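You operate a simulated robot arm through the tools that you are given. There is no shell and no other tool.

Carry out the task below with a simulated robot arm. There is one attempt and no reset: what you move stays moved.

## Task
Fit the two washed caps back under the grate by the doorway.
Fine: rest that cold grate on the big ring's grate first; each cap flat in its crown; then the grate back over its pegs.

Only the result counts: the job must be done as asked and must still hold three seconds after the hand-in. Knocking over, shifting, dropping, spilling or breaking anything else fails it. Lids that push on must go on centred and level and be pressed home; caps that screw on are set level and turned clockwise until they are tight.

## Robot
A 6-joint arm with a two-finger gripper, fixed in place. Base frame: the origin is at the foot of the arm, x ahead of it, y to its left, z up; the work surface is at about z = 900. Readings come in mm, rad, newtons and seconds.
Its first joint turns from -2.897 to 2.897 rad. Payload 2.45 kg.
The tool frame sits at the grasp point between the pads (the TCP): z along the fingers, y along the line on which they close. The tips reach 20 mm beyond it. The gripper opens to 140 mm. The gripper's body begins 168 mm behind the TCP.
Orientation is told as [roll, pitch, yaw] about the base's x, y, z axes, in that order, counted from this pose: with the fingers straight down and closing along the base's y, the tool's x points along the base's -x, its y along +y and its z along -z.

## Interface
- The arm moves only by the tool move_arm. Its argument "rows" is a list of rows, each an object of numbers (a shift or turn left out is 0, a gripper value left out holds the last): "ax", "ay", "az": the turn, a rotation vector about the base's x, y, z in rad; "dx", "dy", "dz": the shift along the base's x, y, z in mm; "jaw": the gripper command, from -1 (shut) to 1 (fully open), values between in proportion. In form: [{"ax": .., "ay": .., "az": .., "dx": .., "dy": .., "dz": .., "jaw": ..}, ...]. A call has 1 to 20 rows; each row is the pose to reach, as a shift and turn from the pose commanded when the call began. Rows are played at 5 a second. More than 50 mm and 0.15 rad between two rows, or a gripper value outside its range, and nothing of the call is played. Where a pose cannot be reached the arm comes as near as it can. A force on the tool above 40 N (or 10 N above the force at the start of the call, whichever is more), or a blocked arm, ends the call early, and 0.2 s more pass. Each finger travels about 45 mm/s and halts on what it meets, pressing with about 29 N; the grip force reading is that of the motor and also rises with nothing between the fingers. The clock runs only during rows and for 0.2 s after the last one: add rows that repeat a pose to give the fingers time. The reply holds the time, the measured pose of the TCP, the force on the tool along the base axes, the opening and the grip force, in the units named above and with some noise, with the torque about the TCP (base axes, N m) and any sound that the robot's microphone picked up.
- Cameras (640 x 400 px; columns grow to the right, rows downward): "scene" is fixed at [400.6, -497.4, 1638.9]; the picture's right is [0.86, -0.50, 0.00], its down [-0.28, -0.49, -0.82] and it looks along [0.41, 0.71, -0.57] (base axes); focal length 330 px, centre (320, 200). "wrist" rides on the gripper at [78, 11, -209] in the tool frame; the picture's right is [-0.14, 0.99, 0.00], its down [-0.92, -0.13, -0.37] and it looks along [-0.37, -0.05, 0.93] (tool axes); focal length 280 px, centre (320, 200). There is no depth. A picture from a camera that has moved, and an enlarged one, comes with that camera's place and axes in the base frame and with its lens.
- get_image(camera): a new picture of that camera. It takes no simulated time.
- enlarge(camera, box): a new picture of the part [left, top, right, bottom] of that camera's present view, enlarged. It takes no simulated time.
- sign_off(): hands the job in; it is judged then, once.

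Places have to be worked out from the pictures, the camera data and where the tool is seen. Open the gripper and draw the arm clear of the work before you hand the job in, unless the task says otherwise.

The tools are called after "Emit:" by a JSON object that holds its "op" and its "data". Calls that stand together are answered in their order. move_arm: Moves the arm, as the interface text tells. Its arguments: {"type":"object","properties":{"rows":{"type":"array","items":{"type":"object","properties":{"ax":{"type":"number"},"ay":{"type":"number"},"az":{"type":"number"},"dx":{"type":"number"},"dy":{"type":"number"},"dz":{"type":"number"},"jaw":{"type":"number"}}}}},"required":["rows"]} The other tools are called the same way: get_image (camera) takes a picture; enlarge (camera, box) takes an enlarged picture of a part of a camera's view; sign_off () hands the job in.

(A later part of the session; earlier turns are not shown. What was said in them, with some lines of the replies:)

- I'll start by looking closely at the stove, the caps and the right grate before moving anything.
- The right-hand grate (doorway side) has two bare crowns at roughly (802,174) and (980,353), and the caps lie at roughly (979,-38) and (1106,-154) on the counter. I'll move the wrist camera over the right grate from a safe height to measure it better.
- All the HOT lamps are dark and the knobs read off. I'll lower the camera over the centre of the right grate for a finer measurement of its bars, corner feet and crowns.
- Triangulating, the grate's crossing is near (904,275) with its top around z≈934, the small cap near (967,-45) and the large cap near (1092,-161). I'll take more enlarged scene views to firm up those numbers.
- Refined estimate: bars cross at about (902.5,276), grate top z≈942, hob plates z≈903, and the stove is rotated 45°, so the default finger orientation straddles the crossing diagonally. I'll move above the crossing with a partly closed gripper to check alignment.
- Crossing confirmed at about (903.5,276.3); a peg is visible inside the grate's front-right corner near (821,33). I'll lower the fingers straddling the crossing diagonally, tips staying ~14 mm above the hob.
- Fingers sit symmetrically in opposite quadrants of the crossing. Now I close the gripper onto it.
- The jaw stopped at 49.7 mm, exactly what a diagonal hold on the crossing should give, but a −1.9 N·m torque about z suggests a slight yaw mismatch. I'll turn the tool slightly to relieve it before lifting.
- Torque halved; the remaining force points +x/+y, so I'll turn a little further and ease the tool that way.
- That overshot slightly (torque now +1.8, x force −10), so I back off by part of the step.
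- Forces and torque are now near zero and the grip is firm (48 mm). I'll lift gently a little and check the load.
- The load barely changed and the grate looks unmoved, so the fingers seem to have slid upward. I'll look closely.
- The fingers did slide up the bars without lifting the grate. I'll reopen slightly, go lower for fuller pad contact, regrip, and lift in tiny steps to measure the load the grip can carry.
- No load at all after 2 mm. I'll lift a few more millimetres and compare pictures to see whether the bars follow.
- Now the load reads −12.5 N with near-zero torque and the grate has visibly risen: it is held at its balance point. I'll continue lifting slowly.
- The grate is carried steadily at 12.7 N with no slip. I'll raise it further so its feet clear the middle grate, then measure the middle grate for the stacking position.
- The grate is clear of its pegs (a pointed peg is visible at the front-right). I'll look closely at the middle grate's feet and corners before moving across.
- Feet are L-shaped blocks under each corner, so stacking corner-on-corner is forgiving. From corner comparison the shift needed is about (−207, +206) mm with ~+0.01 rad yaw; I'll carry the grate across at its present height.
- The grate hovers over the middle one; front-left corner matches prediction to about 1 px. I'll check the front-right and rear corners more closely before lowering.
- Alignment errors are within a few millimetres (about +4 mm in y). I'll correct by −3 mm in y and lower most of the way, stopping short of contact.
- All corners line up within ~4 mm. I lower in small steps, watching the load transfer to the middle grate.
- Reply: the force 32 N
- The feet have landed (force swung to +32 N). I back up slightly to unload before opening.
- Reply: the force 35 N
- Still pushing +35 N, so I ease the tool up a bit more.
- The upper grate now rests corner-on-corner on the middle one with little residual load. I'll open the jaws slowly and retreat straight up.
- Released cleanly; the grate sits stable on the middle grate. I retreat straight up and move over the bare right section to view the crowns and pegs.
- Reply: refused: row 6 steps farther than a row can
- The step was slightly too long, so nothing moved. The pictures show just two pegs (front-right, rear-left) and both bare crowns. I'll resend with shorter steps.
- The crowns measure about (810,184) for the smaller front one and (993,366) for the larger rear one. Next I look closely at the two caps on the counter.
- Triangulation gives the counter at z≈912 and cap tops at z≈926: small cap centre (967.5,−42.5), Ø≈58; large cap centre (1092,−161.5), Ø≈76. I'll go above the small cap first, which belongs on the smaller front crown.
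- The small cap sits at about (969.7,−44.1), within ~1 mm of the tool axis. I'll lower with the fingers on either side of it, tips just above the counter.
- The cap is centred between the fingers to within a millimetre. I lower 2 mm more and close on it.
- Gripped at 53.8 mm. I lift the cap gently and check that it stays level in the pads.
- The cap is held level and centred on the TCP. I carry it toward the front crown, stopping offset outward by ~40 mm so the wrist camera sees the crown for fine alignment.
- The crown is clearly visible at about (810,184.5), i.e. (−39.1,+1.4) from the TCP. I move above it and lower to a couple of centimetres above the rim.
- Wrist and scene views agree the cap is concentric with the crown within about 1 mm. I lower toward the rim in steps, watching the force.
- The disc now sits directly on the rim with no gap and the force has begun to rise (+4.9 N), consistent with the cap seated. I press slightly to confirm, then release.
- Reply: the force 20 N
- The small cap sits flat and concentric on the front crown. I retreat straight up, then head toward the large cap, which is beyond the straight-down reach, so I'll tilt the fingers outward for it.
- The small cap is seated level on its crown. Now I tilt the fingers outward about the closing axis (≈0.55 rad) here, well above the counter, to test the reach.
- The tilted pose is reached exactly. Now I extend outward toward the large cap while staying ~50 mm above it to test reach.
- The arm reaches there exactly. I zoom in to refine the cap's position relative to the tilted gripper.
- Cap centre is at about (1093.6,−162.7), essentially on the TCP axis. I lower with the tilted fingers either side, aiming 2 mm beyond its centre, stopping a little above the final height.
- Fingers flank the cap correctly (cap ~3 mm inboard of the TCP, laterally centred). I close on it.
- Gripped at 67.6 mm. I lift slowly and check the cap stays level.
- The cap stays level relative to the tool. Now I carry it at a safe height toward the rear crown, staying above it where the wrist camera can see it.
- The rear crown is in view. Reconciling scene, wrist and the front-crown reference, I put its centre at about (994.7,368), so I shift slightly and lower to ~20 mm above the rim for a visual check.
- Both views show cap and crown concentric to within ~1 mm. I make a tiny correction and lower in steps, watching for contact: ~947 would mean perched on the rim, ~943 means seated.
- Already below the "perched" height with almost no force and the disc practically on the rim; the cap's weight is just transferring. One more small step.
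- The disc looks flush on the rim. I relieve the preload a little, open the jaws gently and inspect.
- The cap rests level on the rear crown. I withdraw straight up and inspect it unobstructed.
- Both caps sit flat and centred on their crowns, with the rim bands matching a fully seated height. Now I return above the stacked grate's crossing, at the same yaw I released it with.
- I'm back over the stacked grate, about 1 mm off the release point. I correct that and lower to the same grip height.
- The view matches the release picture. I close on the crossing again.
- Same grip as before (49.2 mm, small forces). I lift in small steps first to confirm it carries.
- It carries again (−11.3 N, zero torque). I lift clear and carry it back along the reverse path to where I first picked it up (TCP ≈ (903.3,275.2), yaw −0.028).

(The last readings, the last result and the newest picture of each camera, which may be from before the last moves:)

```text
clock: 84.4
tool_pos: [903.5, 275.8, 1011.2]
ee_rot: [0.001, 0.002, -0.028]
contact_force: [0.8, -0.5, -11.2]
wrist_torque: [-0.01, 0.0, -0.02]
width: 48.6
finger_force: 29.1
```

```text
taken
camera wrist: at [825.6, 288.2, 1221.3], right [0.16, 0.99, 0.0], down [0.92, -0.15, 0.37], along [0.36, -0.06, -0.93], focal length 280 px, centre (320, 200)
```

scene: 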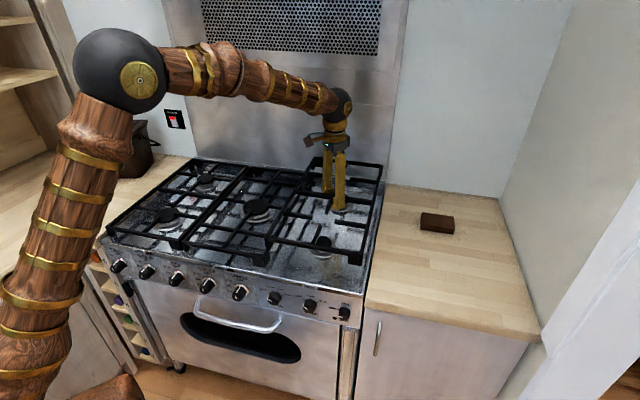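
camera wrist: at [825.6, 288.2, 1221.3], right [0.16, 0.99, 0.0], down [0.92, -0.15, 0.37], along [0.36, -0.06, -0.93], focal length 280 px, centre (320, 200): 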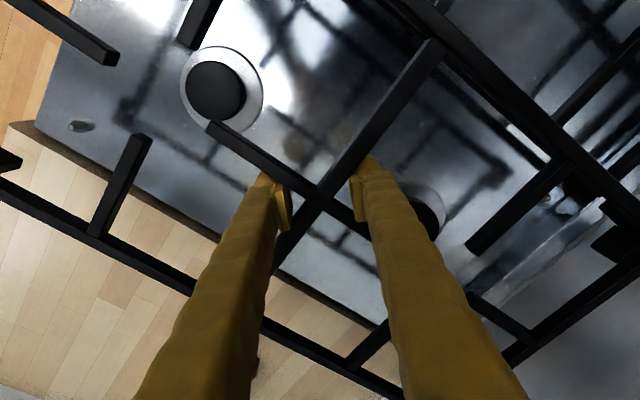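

The pose matches the original lift pose within 0.3 mm. I compare the same corner views as before to verify the grate hangs identically.

Emit:
{"op": "enlarge", "data": {"camera": "scene", "box": [330, 240, 390, 290]}}

Emit:
{"op": "enlarge", "data": {"camera": "scene", "box": [235, 230, 295, 275]}}

Emit:
{"op": "enlarge", "data": {"camera": "scene", "box": [230, 155, 330, 205]}}

```text
8.00 times, centred on (360, 265) of scene
camera zoom: at [400.6, -497.4, 1638.9], right [0.86, -0.5, 0.0], down [-0.28, -0.49, -0.82], along [0.41, 0.71, -0.57], focal length 2639 px, centre (0, -320)
```

zoom: 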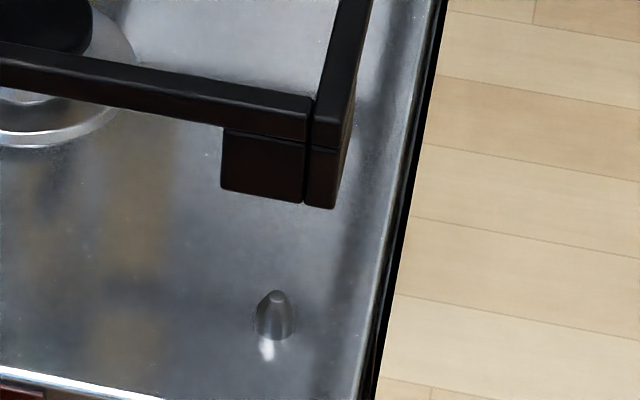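

```text
8.89 times, centred on (265, 252) of scene
camera zoom: at [400.6, -497.4, 1638.9], right [0.86, -0.5, 0.0], down [-0.28, -0.49, -0.82], along [0.41, 0.71, -0.57], focal length 2932 px, centre (809, -267)
```

zoom: 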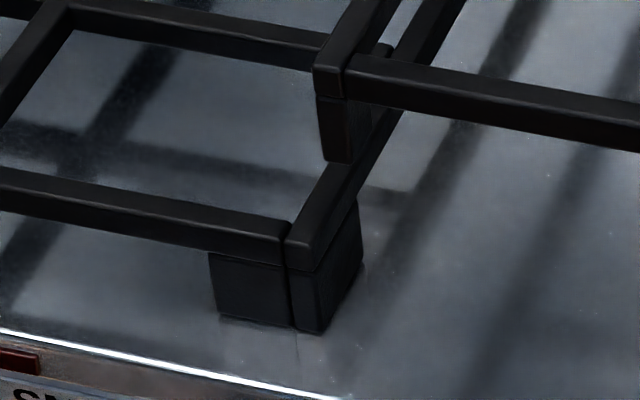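

```text
6.40 times, centred on (280, 180) of scene
camera zoom: at [400.6, -497.4, 1638.9], right [0.86, -0.5, 0.0], down [-0.28, -0.49, -0.82], along [0.41, 0.71, -0.57], focal length 2111 px, centre (576, 328)
```

zoom: 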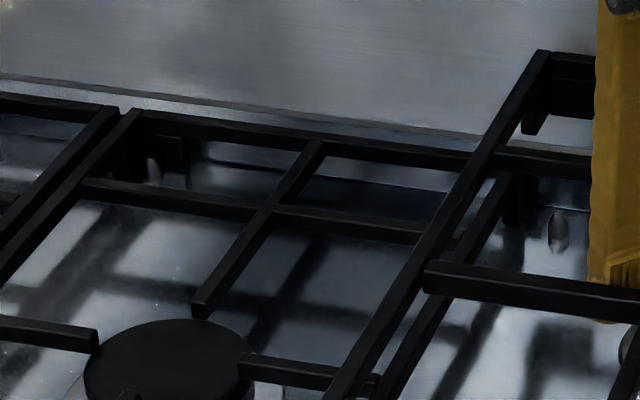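

The hanging grate matches its original position to a couple of pixels, and the middle grate is unmoved. I lower toward the pegs, stopping just above them.

Emit:
{"op": "move_arm", "data": {"rows": [{"dz": -5}, {"dz": -13}, {"dz": -22}, {"dz": -31}, {"dz": -39}, {"dz": -44}, {"dz": -46}, {"dz": -46}]}}

Emit:
{"op": "enlarge", "data": {"camera": "scene", "box": [330, 240, 390, 290]}}

Emit:
{"op": "enlarge", "data": {"camera": "scene", "box": [290, 165, 390, 235]}}

Emit:
{"op": "get_image", "data": {"camera": "wrist"}}

```text
clock: 86.2
tool_pos: [902.8, 277.0, 967.4]
ee_rot: [0.001, 0.001, -0.029]
contact_force: [0.2, 0.1, -12.3]
wrist_torque: [-0.01, -0.01, 0.04]
width: 48.9
finger_force: 29.1
```

```text
8.00 times, centred on (360, 265) of scene
camera zoom: at [400.6, -497.4, 1638.9], right [0.86, -0.5, 0.0], down [-0.28, -0.49, -0.82], along [0.41, 0.71, -0.57], focal length 2639 px, centre (0, -320)
```

zoom: 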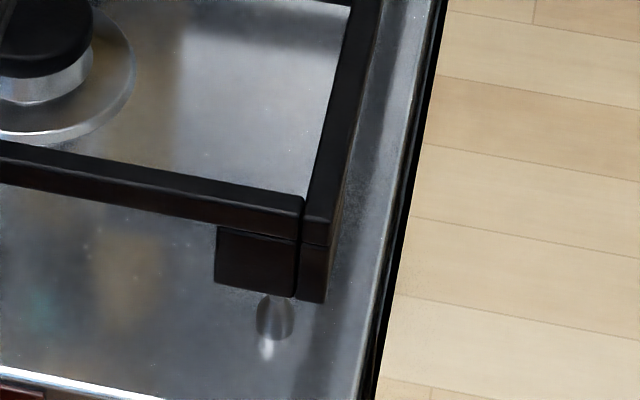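

```text
5.71 times, centred on (340, 200) of scene
camera zoom: at [400.6, -497.4, 1638.9], right [0.86, -0.5, 0.0], down [-0.28, -0.49, -0.82], along [0.41, 0.71, -0.57], focal length 1885 px, centre (206, 200)
```

zoom: 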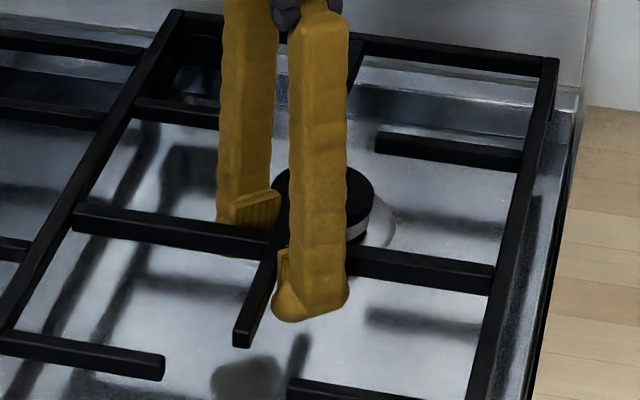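

```text
taken
camera wrist: at [825.7, 288.5, 1174.8], right [0.17, 0.99, 0.0], down [0.92, -0.15, 0.37], along [0.36, -0.06, -0.93], focal length 280 px, centre (320, 200)
```

wrist: 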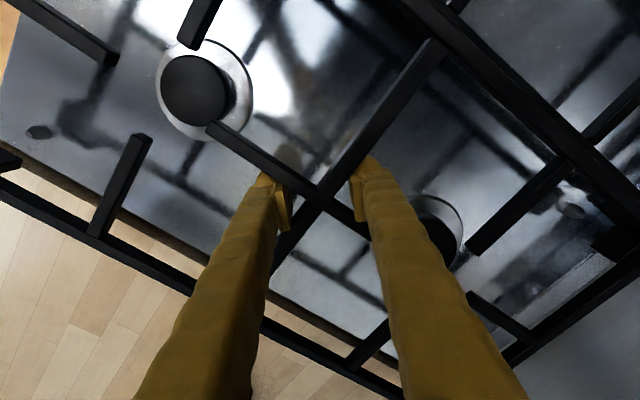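

Still aligned with the original lift path. I lower over the pegs in slow steps, monitoring force.

Emit:
{"op": "move_arm", "data": {"rows": [{"dz": -3}, {"dz": -6}, {"dz": -9}, {"dz": -12}, {"dz": -14}, {"dz": -14}]}}

Emit:
{"op": "move_arm", "data": {"rows": [{"dz": -2.5}, {"dz": -5}, {"dz": -7.5}, {"dz": -10}, {"dz": -10}]}}

Emit:
{"op": "enlarge", "data": {"camera": "scene", "box": [330, 240, 390, 290]}}

Emit:
{"op": "enlarge", "data": {"camera": "wrist", "box": [240, 130, 400, 250]}}

```text
clock: 87.6
tool_pos: [903.3, 275.8, 951.6]
ee_rot: [0.0, -0.001, -0.028]
contact_force: [-0.4, -0.9, -11.7]
wrist_torque: [0.01, -0.06, 0.01]
width: 49.0
finger_force: 28.9
```

```text
clock: 88.8
tool_pos: [903.5, 276.2, 942.7]
ee_rot: [0.0, -0.001, -0.028]
contact_force: [-0.7, 0.7, -12.5]
wrist_torque: [0.01, -0.01, 0.03]
width: 48.7
finger_force: 28.7
```

```text
8.00 times, centred on (360, 265) of scene
camera zoom: at [400.6, -497.4, 1638.9], right [0.86, -0.5, 0.0], down [-0.28, -0.49, -0.82], along [0.41, 0.71, -0.57], focal length 2639 px, centre (0, -320)
```

zoom: 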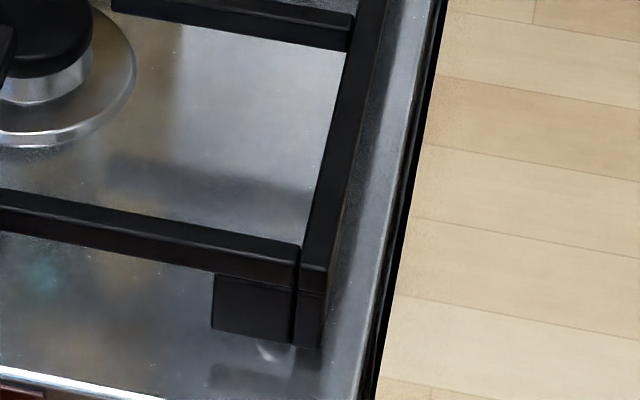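

```text
3.33 times, centred on (320, 190) of wrist
camera zoom: at [825.7, 288.3, 1151.3], right [0.17, 0.99, 0.0], down [0.92, -0.15, 0.37], along [0.36, -0.06, -0.93], focal length 935 px, centre (320, 233)
```

zoom: 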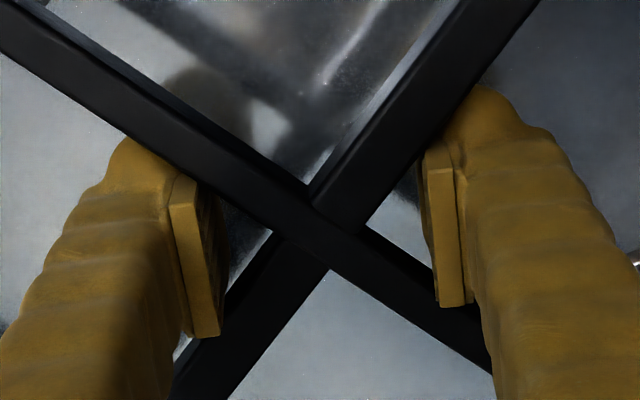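

Emit:
{"op": "move_arm", "data": {"rows": [{"dz": -2}, {"dz": -4}, {"dz": -6}, {"dz": -6}]}}

Emit:
{"op": "move_arm", "data": {"rows": [{"dz": -1}, {"dz": -2}, {"dz": -2}]}}

```text
clock: 89.8
tool_pos: [903.3, 275.9, 936.3]
ee_rot: [0.0, 0.001, -0.027]
contact_force: [-0.4, -0.2, -11.6]
wrist_torque: [0.01, 0.01, -0.01]
width: 48.6
finger_force: 29.2
```

```text
clock: 90.6
tool_pos: [903.3, 276.8, 934.4]
ee_rot: [-0.001, 0.0, -0.03]
contact_force: [0.1, 0.1, -11.5]
wrist_torque: [0.01, 0.02, 0.0]
width: 48.8
finger_force: 29.2
```

Emit:
{"op": "move_arm", "data": {"rows": [{"dz": -0.7}, {"dz": -1.4}, {"dz": -1.4}]}}

Emit:
{"op": "move_arm", "data": {"rows": [{"dz": -0.6}, {"dz": -1.2}, {"dz": -1.2}]}}

```text
clock: 91.4
tool_pos: [902.8, 276.7, 933.5]
ee_rot: [0.001, -0.001, -0.026]
contact_force: [-0.2, 0.2, -11.7]
wrist_torque: [0.03, -0.03, 0.02]
width: 48.7
finger_force: 29.4
```

```text
clock: 92.2
tool_pos: [903.3, 276.4, 930.7]
ee_rot: [-0.001, -0.002, -0.028]
contact_force: [0.4, -0.6, -11.7]
wrist_torque: [0.01, 0.01, 0.02]
width: 48.8
finger_force: 29.1
```

Emit:
{"op": "move_arm", "data": {"rows": [{"dz": -0.5}, {"dz": -1.0}, {"dz": -1.0}]}}

Emit:
{"op": "enlarge", "data": {"camera": "scene", "box": [260, 160, 390, 300]}}

Emit:
{"op": "enlarge", "data": {"camera": "scene", "box": [330, 240, 390, 290]}}

```text
clock: 93.0
tool_pos: [902.2, 276.1, 930.9]
ee_rot: [0.0, 0.001, -0.028]
contact_force: [0.3, 0.7, -11.4]
wrist_torque: [0.02, -0.02, 0.01]
width: 48.9
finger_force: 29.1
```

```text
2.86 times, centred on (325, 230) of scene
camera zoom: at [400.6, -497.4, 1638.9], right [0.86, -0.5, 0.0], down [-0.28, -0.49, -0.82], along [0.41, 0.71, -0.57], focal length 943 px, centre (306, 114)
```

zoom: 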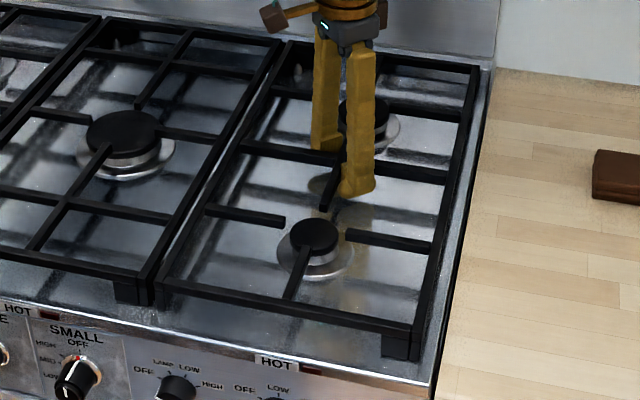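

```text
8.00 times, centred on (360, 265) of scene
camera zoom: at [400.6, -497.4, 1638.9], right [0.86, -0.5, 0.0], down [-0.28, -0.49, -0.82], along [0.41, 0.71, -0.57], focal length 2639 px, centre (0, -320)
```

zoom: 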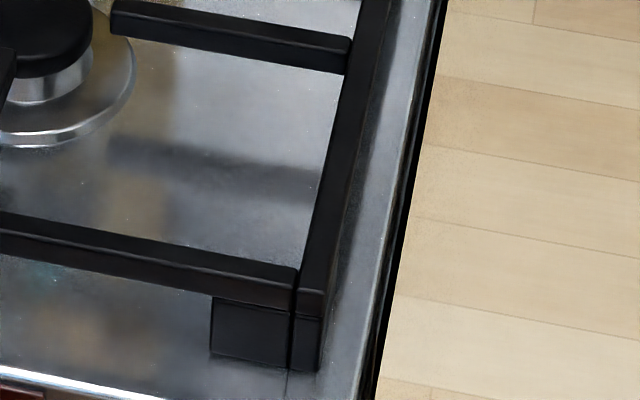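

The feet are practically on the hob with the load still on the grip; I lower in 1 mm steps until it transfers.

Emit:
{"op": "move_arm", "data": {"rows": [{"dz": -0.5}, {"dz": -1.0}, {"dz": -1.0}]}}

```text
clock: 93.8
tool_pos: [902.9, 276.3, 930.1]
ee_rot: [0.0, 0.001, -0.029]
contact_force: [-0.6, -1.5, -6.5]
wrist_torque: [0.4, -0.64, -0.09]
width: 48.7
finger_force: 29.1
```

Emit:
{"op": "move_arm", "data": {"rows": [{"dz": -0.5}, {"dz": -0.5}]}}

Emit:
{"op": "enlarge", "data": {"camera": "scene", "box": [330, 240, 390, 290]}}

Emit:
{"op": "enlarge", "data": {"camera": "scene", "box": [290, 165, 390, 235]}}

Emit:
{"op": "enlarge", "data": {"camera": "scene", "box": [235, 230, 295, 275]}}

```text
clock: 94.4
tool_pos: [902.9, 276.7, 930.3]
ee_rot: [0.001, 0.001, -0.027]
contact_force: [-0.8, -1.4, 0.0]
wrist_torque: [0.23, 0.14, -0.06]
width: 48.9
finger_force: 28.7
```

```text
8.00 times, centred on (360, 265) of scene
camera zoom: at [400.6, -497.4, 1638.9], right [0.86, -0.5, 0.0], down [-0.28, -0.49, -0.82], along [0.41, 0.71, -0.57], focal length 2639 px, centre (0, -320)
```

zoom: 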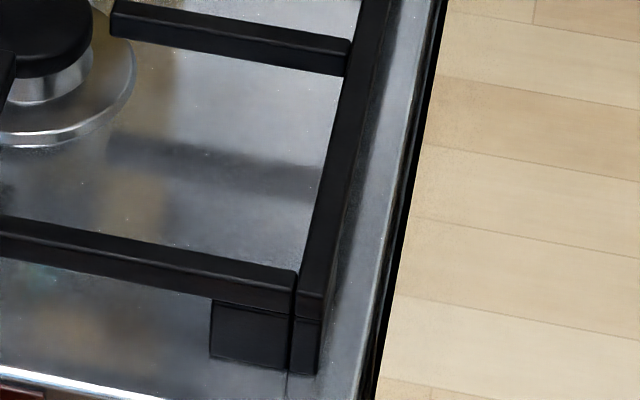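

```text
5.71 times, centred on (340, 200) of scene
camera zoom: at [400.6, -497.4, 1638.9], right [0.86, -0.5, 0.0], down [-0.28, -0.49, -0.82], along [0.41, 0.71, -0.57], focal length 1885 px, centre (206, 200)
```

zoom: 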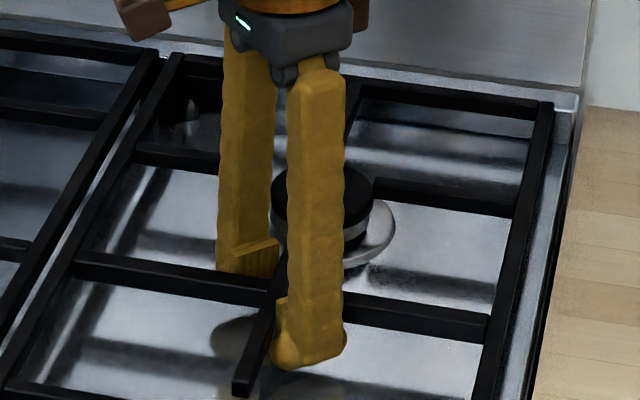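

```text
8.89 times, centred on (265, 252) of scene
camera zoom: at [400.6, -497.4, 1638.9], right [0.86, -0.5, 0.0], down [-0.28, -0.49, -0.82], along [0.41, 0.71, -0.57], focal length 2932 px, centre (809, -267)
```

zoom: 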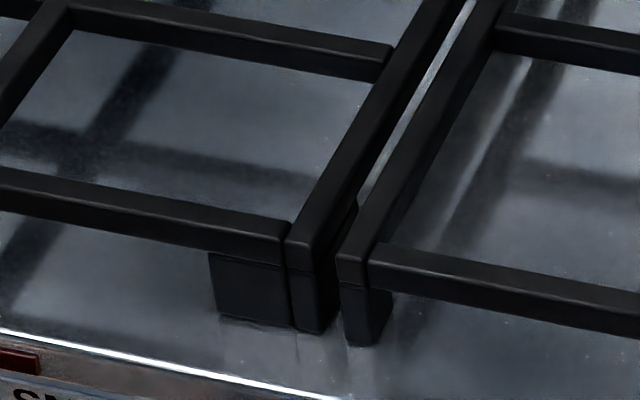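

The load is fully on the hob (0 N) and the grate's corners match their original places. I open the jaws and withdraw straight up.

Emit:
{"op": "move_arm", "data": {"rows": [{"jaw": -0.27}, {"jaw": -0.15}, {"jaw": 0.1}, {"jaw": 0.35}, {"jaw": 0.43}, {"jaw": 0.43}]}}

Emit:
{"op": "enlarge", "data": {"camera": "wrist", "box": [240, 130, 400, 250]}}

Emit:
{"op": "enlarge", "data": {"camera": "scene", "box": [260, 160, 390, 300]}}

```text
clock: 95.8
tool_pos: [902.1, 276.6, 929.7]
ee_rot: [0.001, -0.002, -0.027]
contact_force: [0.1, 0.7, 0.4]
wrist_torque: [0.0, 0.02, 0.01]
width: 100.2
finger_force: 0.1
```

```text
3.33 times, centred on (320, 190) of wrist
camera zoom: at [825.5, 288.5, 1138.3], right [0.17, 0.99, 0.0], down [0.92, -0.15, 0.37], along [0.36, -0.06, -0.93], focal length 935 px, centre (320, 233)
```

zoom: 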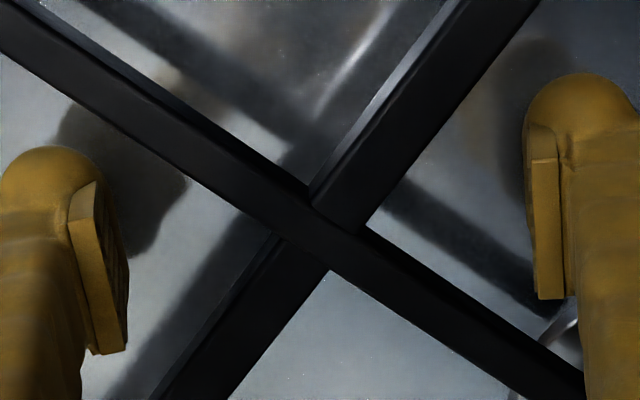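

```text
2.86 times, centred on (325, 230) of scene
camera zoom: at [400.6, -497.4, 1638.9], right [0.86, -0.5, 0.0], down [-0.28, -0.49, -0.82], along [0.41, 0.71, -0.57], focal length 943 px, centre (306, 114)
```

zoom: 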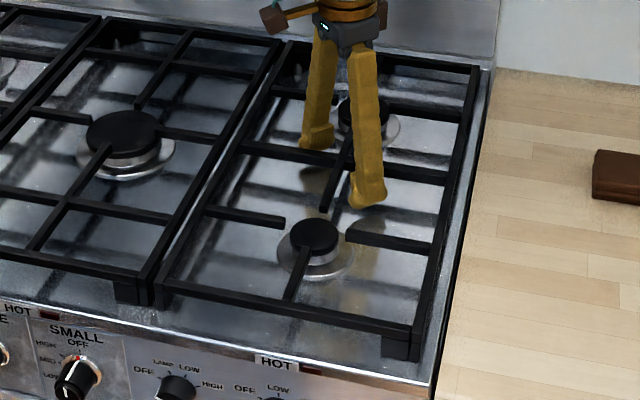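

Released without any movement. I lift the arm straight up and draw it back clear of the stove.

Emit:
{"op": "move_arm", "data": {"rows": [{"dz": 15}, {"dz": 45}, {"dz": 85}, {"dz": 125}, {"dz": 170}, {"dz": 215}, {"dz": 260}, {"dx": -35, "dy": -15, "dz": 300}, {"dx": -75, "dy": -35, "dz": 320}, {"dx": -115, "dy": -55, "dz": 330}, {"dx": -155, "dy": -75, "dz": 340}, {"dx": -195, "dy": -95, "dz": 345}, {"dx": -228, "dy": -124, "dz": 345}, {"dx": -228, "dy": -124, "dz": 345}]}}

Emit:
{"op": "get_image", "data": {"camera": "scene"}}

Emit:
{"op": "enlarge", "data": {"camera": "scene", "box": [240, 160, 400, 300]}}

Emit:
{"op": "get_image", "data": {"camera": "wrist"}}

```text
refused: row 8 steps farther than a row can; nothing moved
```

```text
taken
```

scene: 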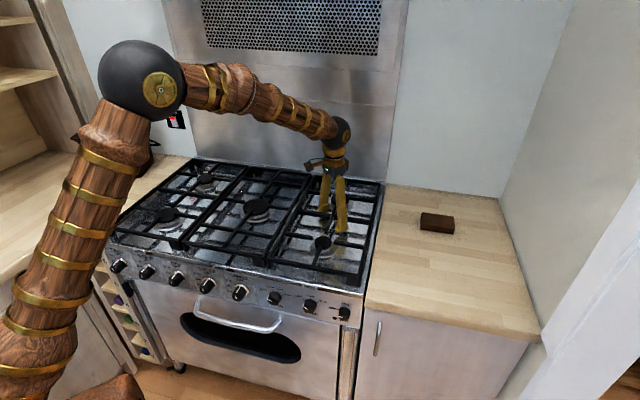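

```text
2.86 times, centred on (320, 230) of scene
camera zoom: at [400.6, -497.4, 1638.9], right [0.86, -0.5, 0.0], down [-0.28, -0.49, -0.82], along [0.41, 0.71, -0.57], focal length 943 px, centre (320, 114)
```

zoom: 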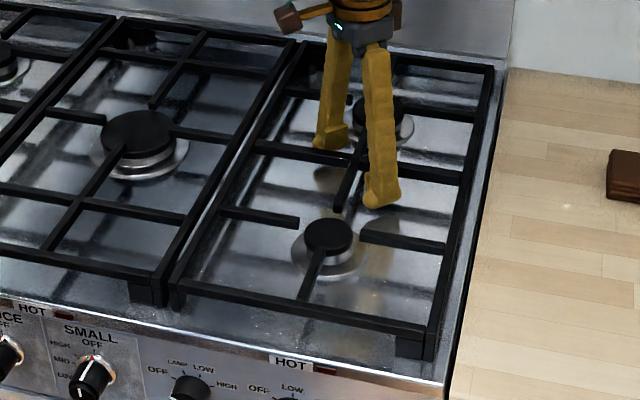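

```text
taken
camera wrist: at [825.5, 288.5, 1138.3], right [0.17, 0.99, 0.0], down [0.92, -0.15, 0.37], along [0.36, -0.06, -0.93], focal length 280 px, centre (320, 200)
```

wrist: 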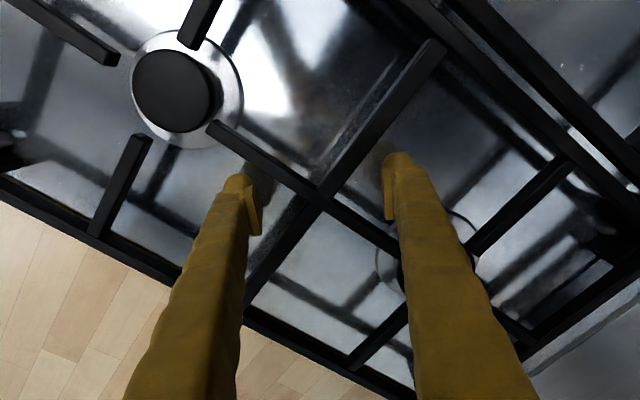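

One row was too long a step, so nothing moved; the pictures show the grate seated over both caps. I resend the retreat with shorter steps.

Emit:
{"op": "move_arm", "data": {"rows": [{"dz": 15}, {"dz": 45}, {"dz": 85}, {"dz": 125}, {"dz": 165}, {"dz": 205}, {"dz": 245}, {"dx": -25, "dy": -12, "dz": 280}, {"dx": -60, "dy": -30, "dz": 300}, {"dx": -95, "dy": -48, "dz": 315}, {"dx": -130, "dy": -68, "dz": 330}, {"dx": -165, "dy": -88, "dz": 340}, {"dx": -200, "dy": -108, "dz": 345}, {"dx": -228, "dy": -124, "dz": 345}, {"dx": -228, "dy": -124, "dz": 345}]}}

Emit:
{"op": "get_image", "data": {"camera": "scene"}}

Emit:
{"op": "enlarge", "data": {"camera": "scene", "box": [240, 160, 400, 300]}}

Emit:
{"op": "get_image", "data": {"camera": "wrist"}}

```text
clock: 99.0
tool_pos: [674.0, 151.8, 1273.8]
ee_rot: [-0.001, -0.001, -0.026]
contact_force: [-0.3, -0.3, 0.5]
wrist_torque: [0.0, -0.01, -0.01]
width: 100.1
finger_force: 0.0
```

```text
taken
```

scene: 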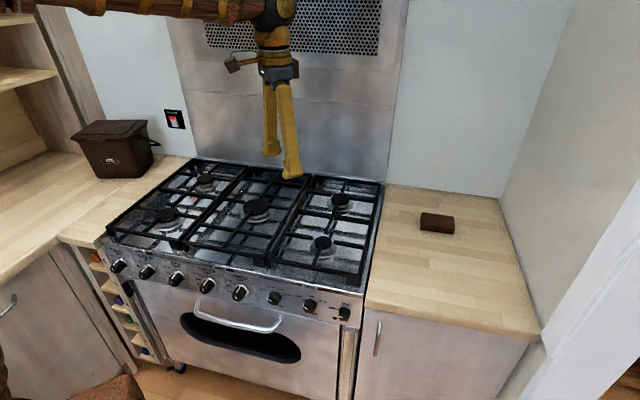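

```text
2.86 times, centred on (320, 230) of scene
camera zoom: at [400.6, -497.4, 1638.9], right [0.86, -0.5, 0.0], down [-0.28, -0.49, -0.82], along [0.41, 0.71, -0.57], focal length 943 px, centre (320, 114)
```

zoom: 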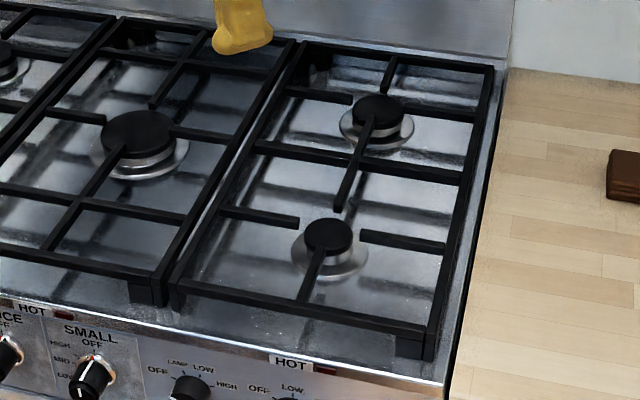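

```text
taken
camera wrist: at [596.9, 164.2, 1482.8], right [0.17, 0.99, 0.0], down [0.92, -0.15, 0.37], along [0.36, -0.06, -0.93], focal length 280 px, centre (320, 200)
```

wrist: 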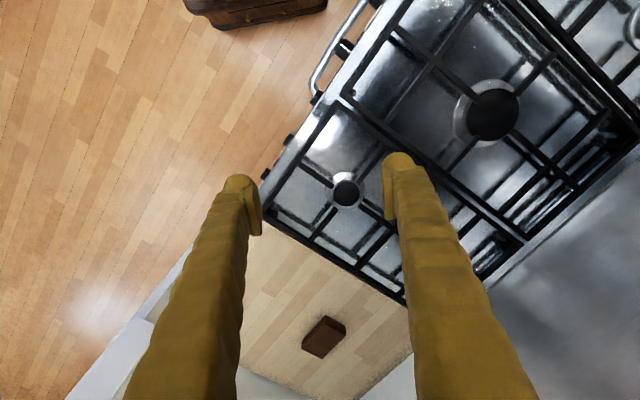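

The grate looks exactly as it did at the start, now with both caps beneath it. One last close check of caps, corners and the middle grate before handing in.

Emit:
{"op": "enlarge", "data": {"camera": "scene", "box": [290, 170, 390, 235]}}

Emit:
{"op": "enlarge", "data": {"camera": "scene", "box": [270, 220, 390, 300]}}

Emit:
{"op": "enlarge", "data": {"camera": "scene", "box": [90, 150, 300, 290]}}

```text
6.15 times, centred on (340, 202) of scene
camera zoom: at [400.6, -497.4, 1638.9], right [0.86, -0.5, 0.0], down [-0.28, -0.49, -0.82], along [0.41, 0.71, -0.57], focal length 2030 px, centre (197, 185)
```

zoom: 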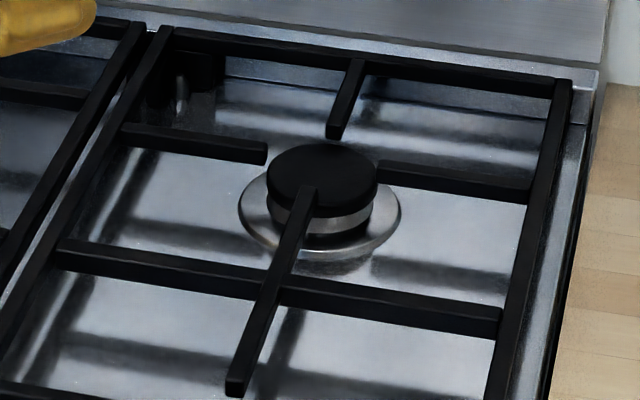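

```text
5.00 times, centred on (330, 260) of scene
camera zoom: at [400.6, -497.4, 1638.9], right [0.86, -0.5, 0.0], down [-0.28, -0.49, -0.82], along [0.41, 0.71, -0.57], focal length 1650 px, centre (270, -100)
```

zoom: 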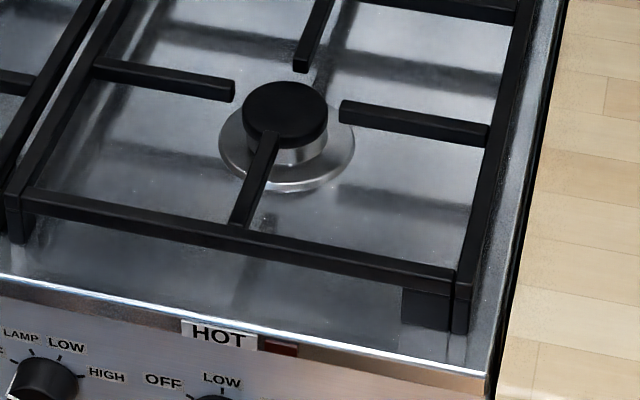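

```text
2.86 times, centred on (195, 220) of scene
camera zoom: at [400.6, -497.4, 1638.9], right [0.86, -0.5, 0.0], down [-0.28, -0.49, -0.82], along [0.41, 0.71, -0.57], focal length 943 px, centre (677, 143)
```

zoom: 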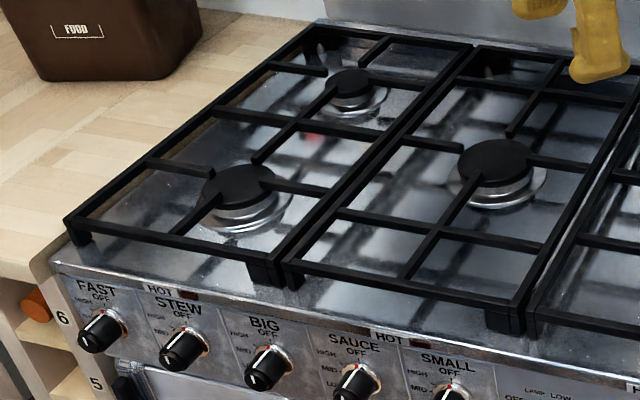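

Both caps sit flat on their crowns, the grate is back over its pegs and flush at every corner, and everything else is unmoved. The gripper is open and the arm is clear, so I hand the job in.

Emit:
{"op": "sign_off", "data": {}}

```text
The job is handed in.
```

The two washed caps are back in their crowns under the grate by the doorway, and the job is handed in. I don't have the judging result.

- **Grate moved first:** I rested it on the big ring's grate in the middle. All the HOT lamps were dark and the knobs were off.
- **Caps:** the smaller cap is on the front crown and the larger one on the rear crown. Both look flat, and I measured them within about 1.5 mm of centre.
- **Grate back:** it was lowered over its two pegs. It rests fully on the hob and its corners match where they were at the start.

In the last pictures nothing else had moved. The gripper is open and the arm is drawn clear.
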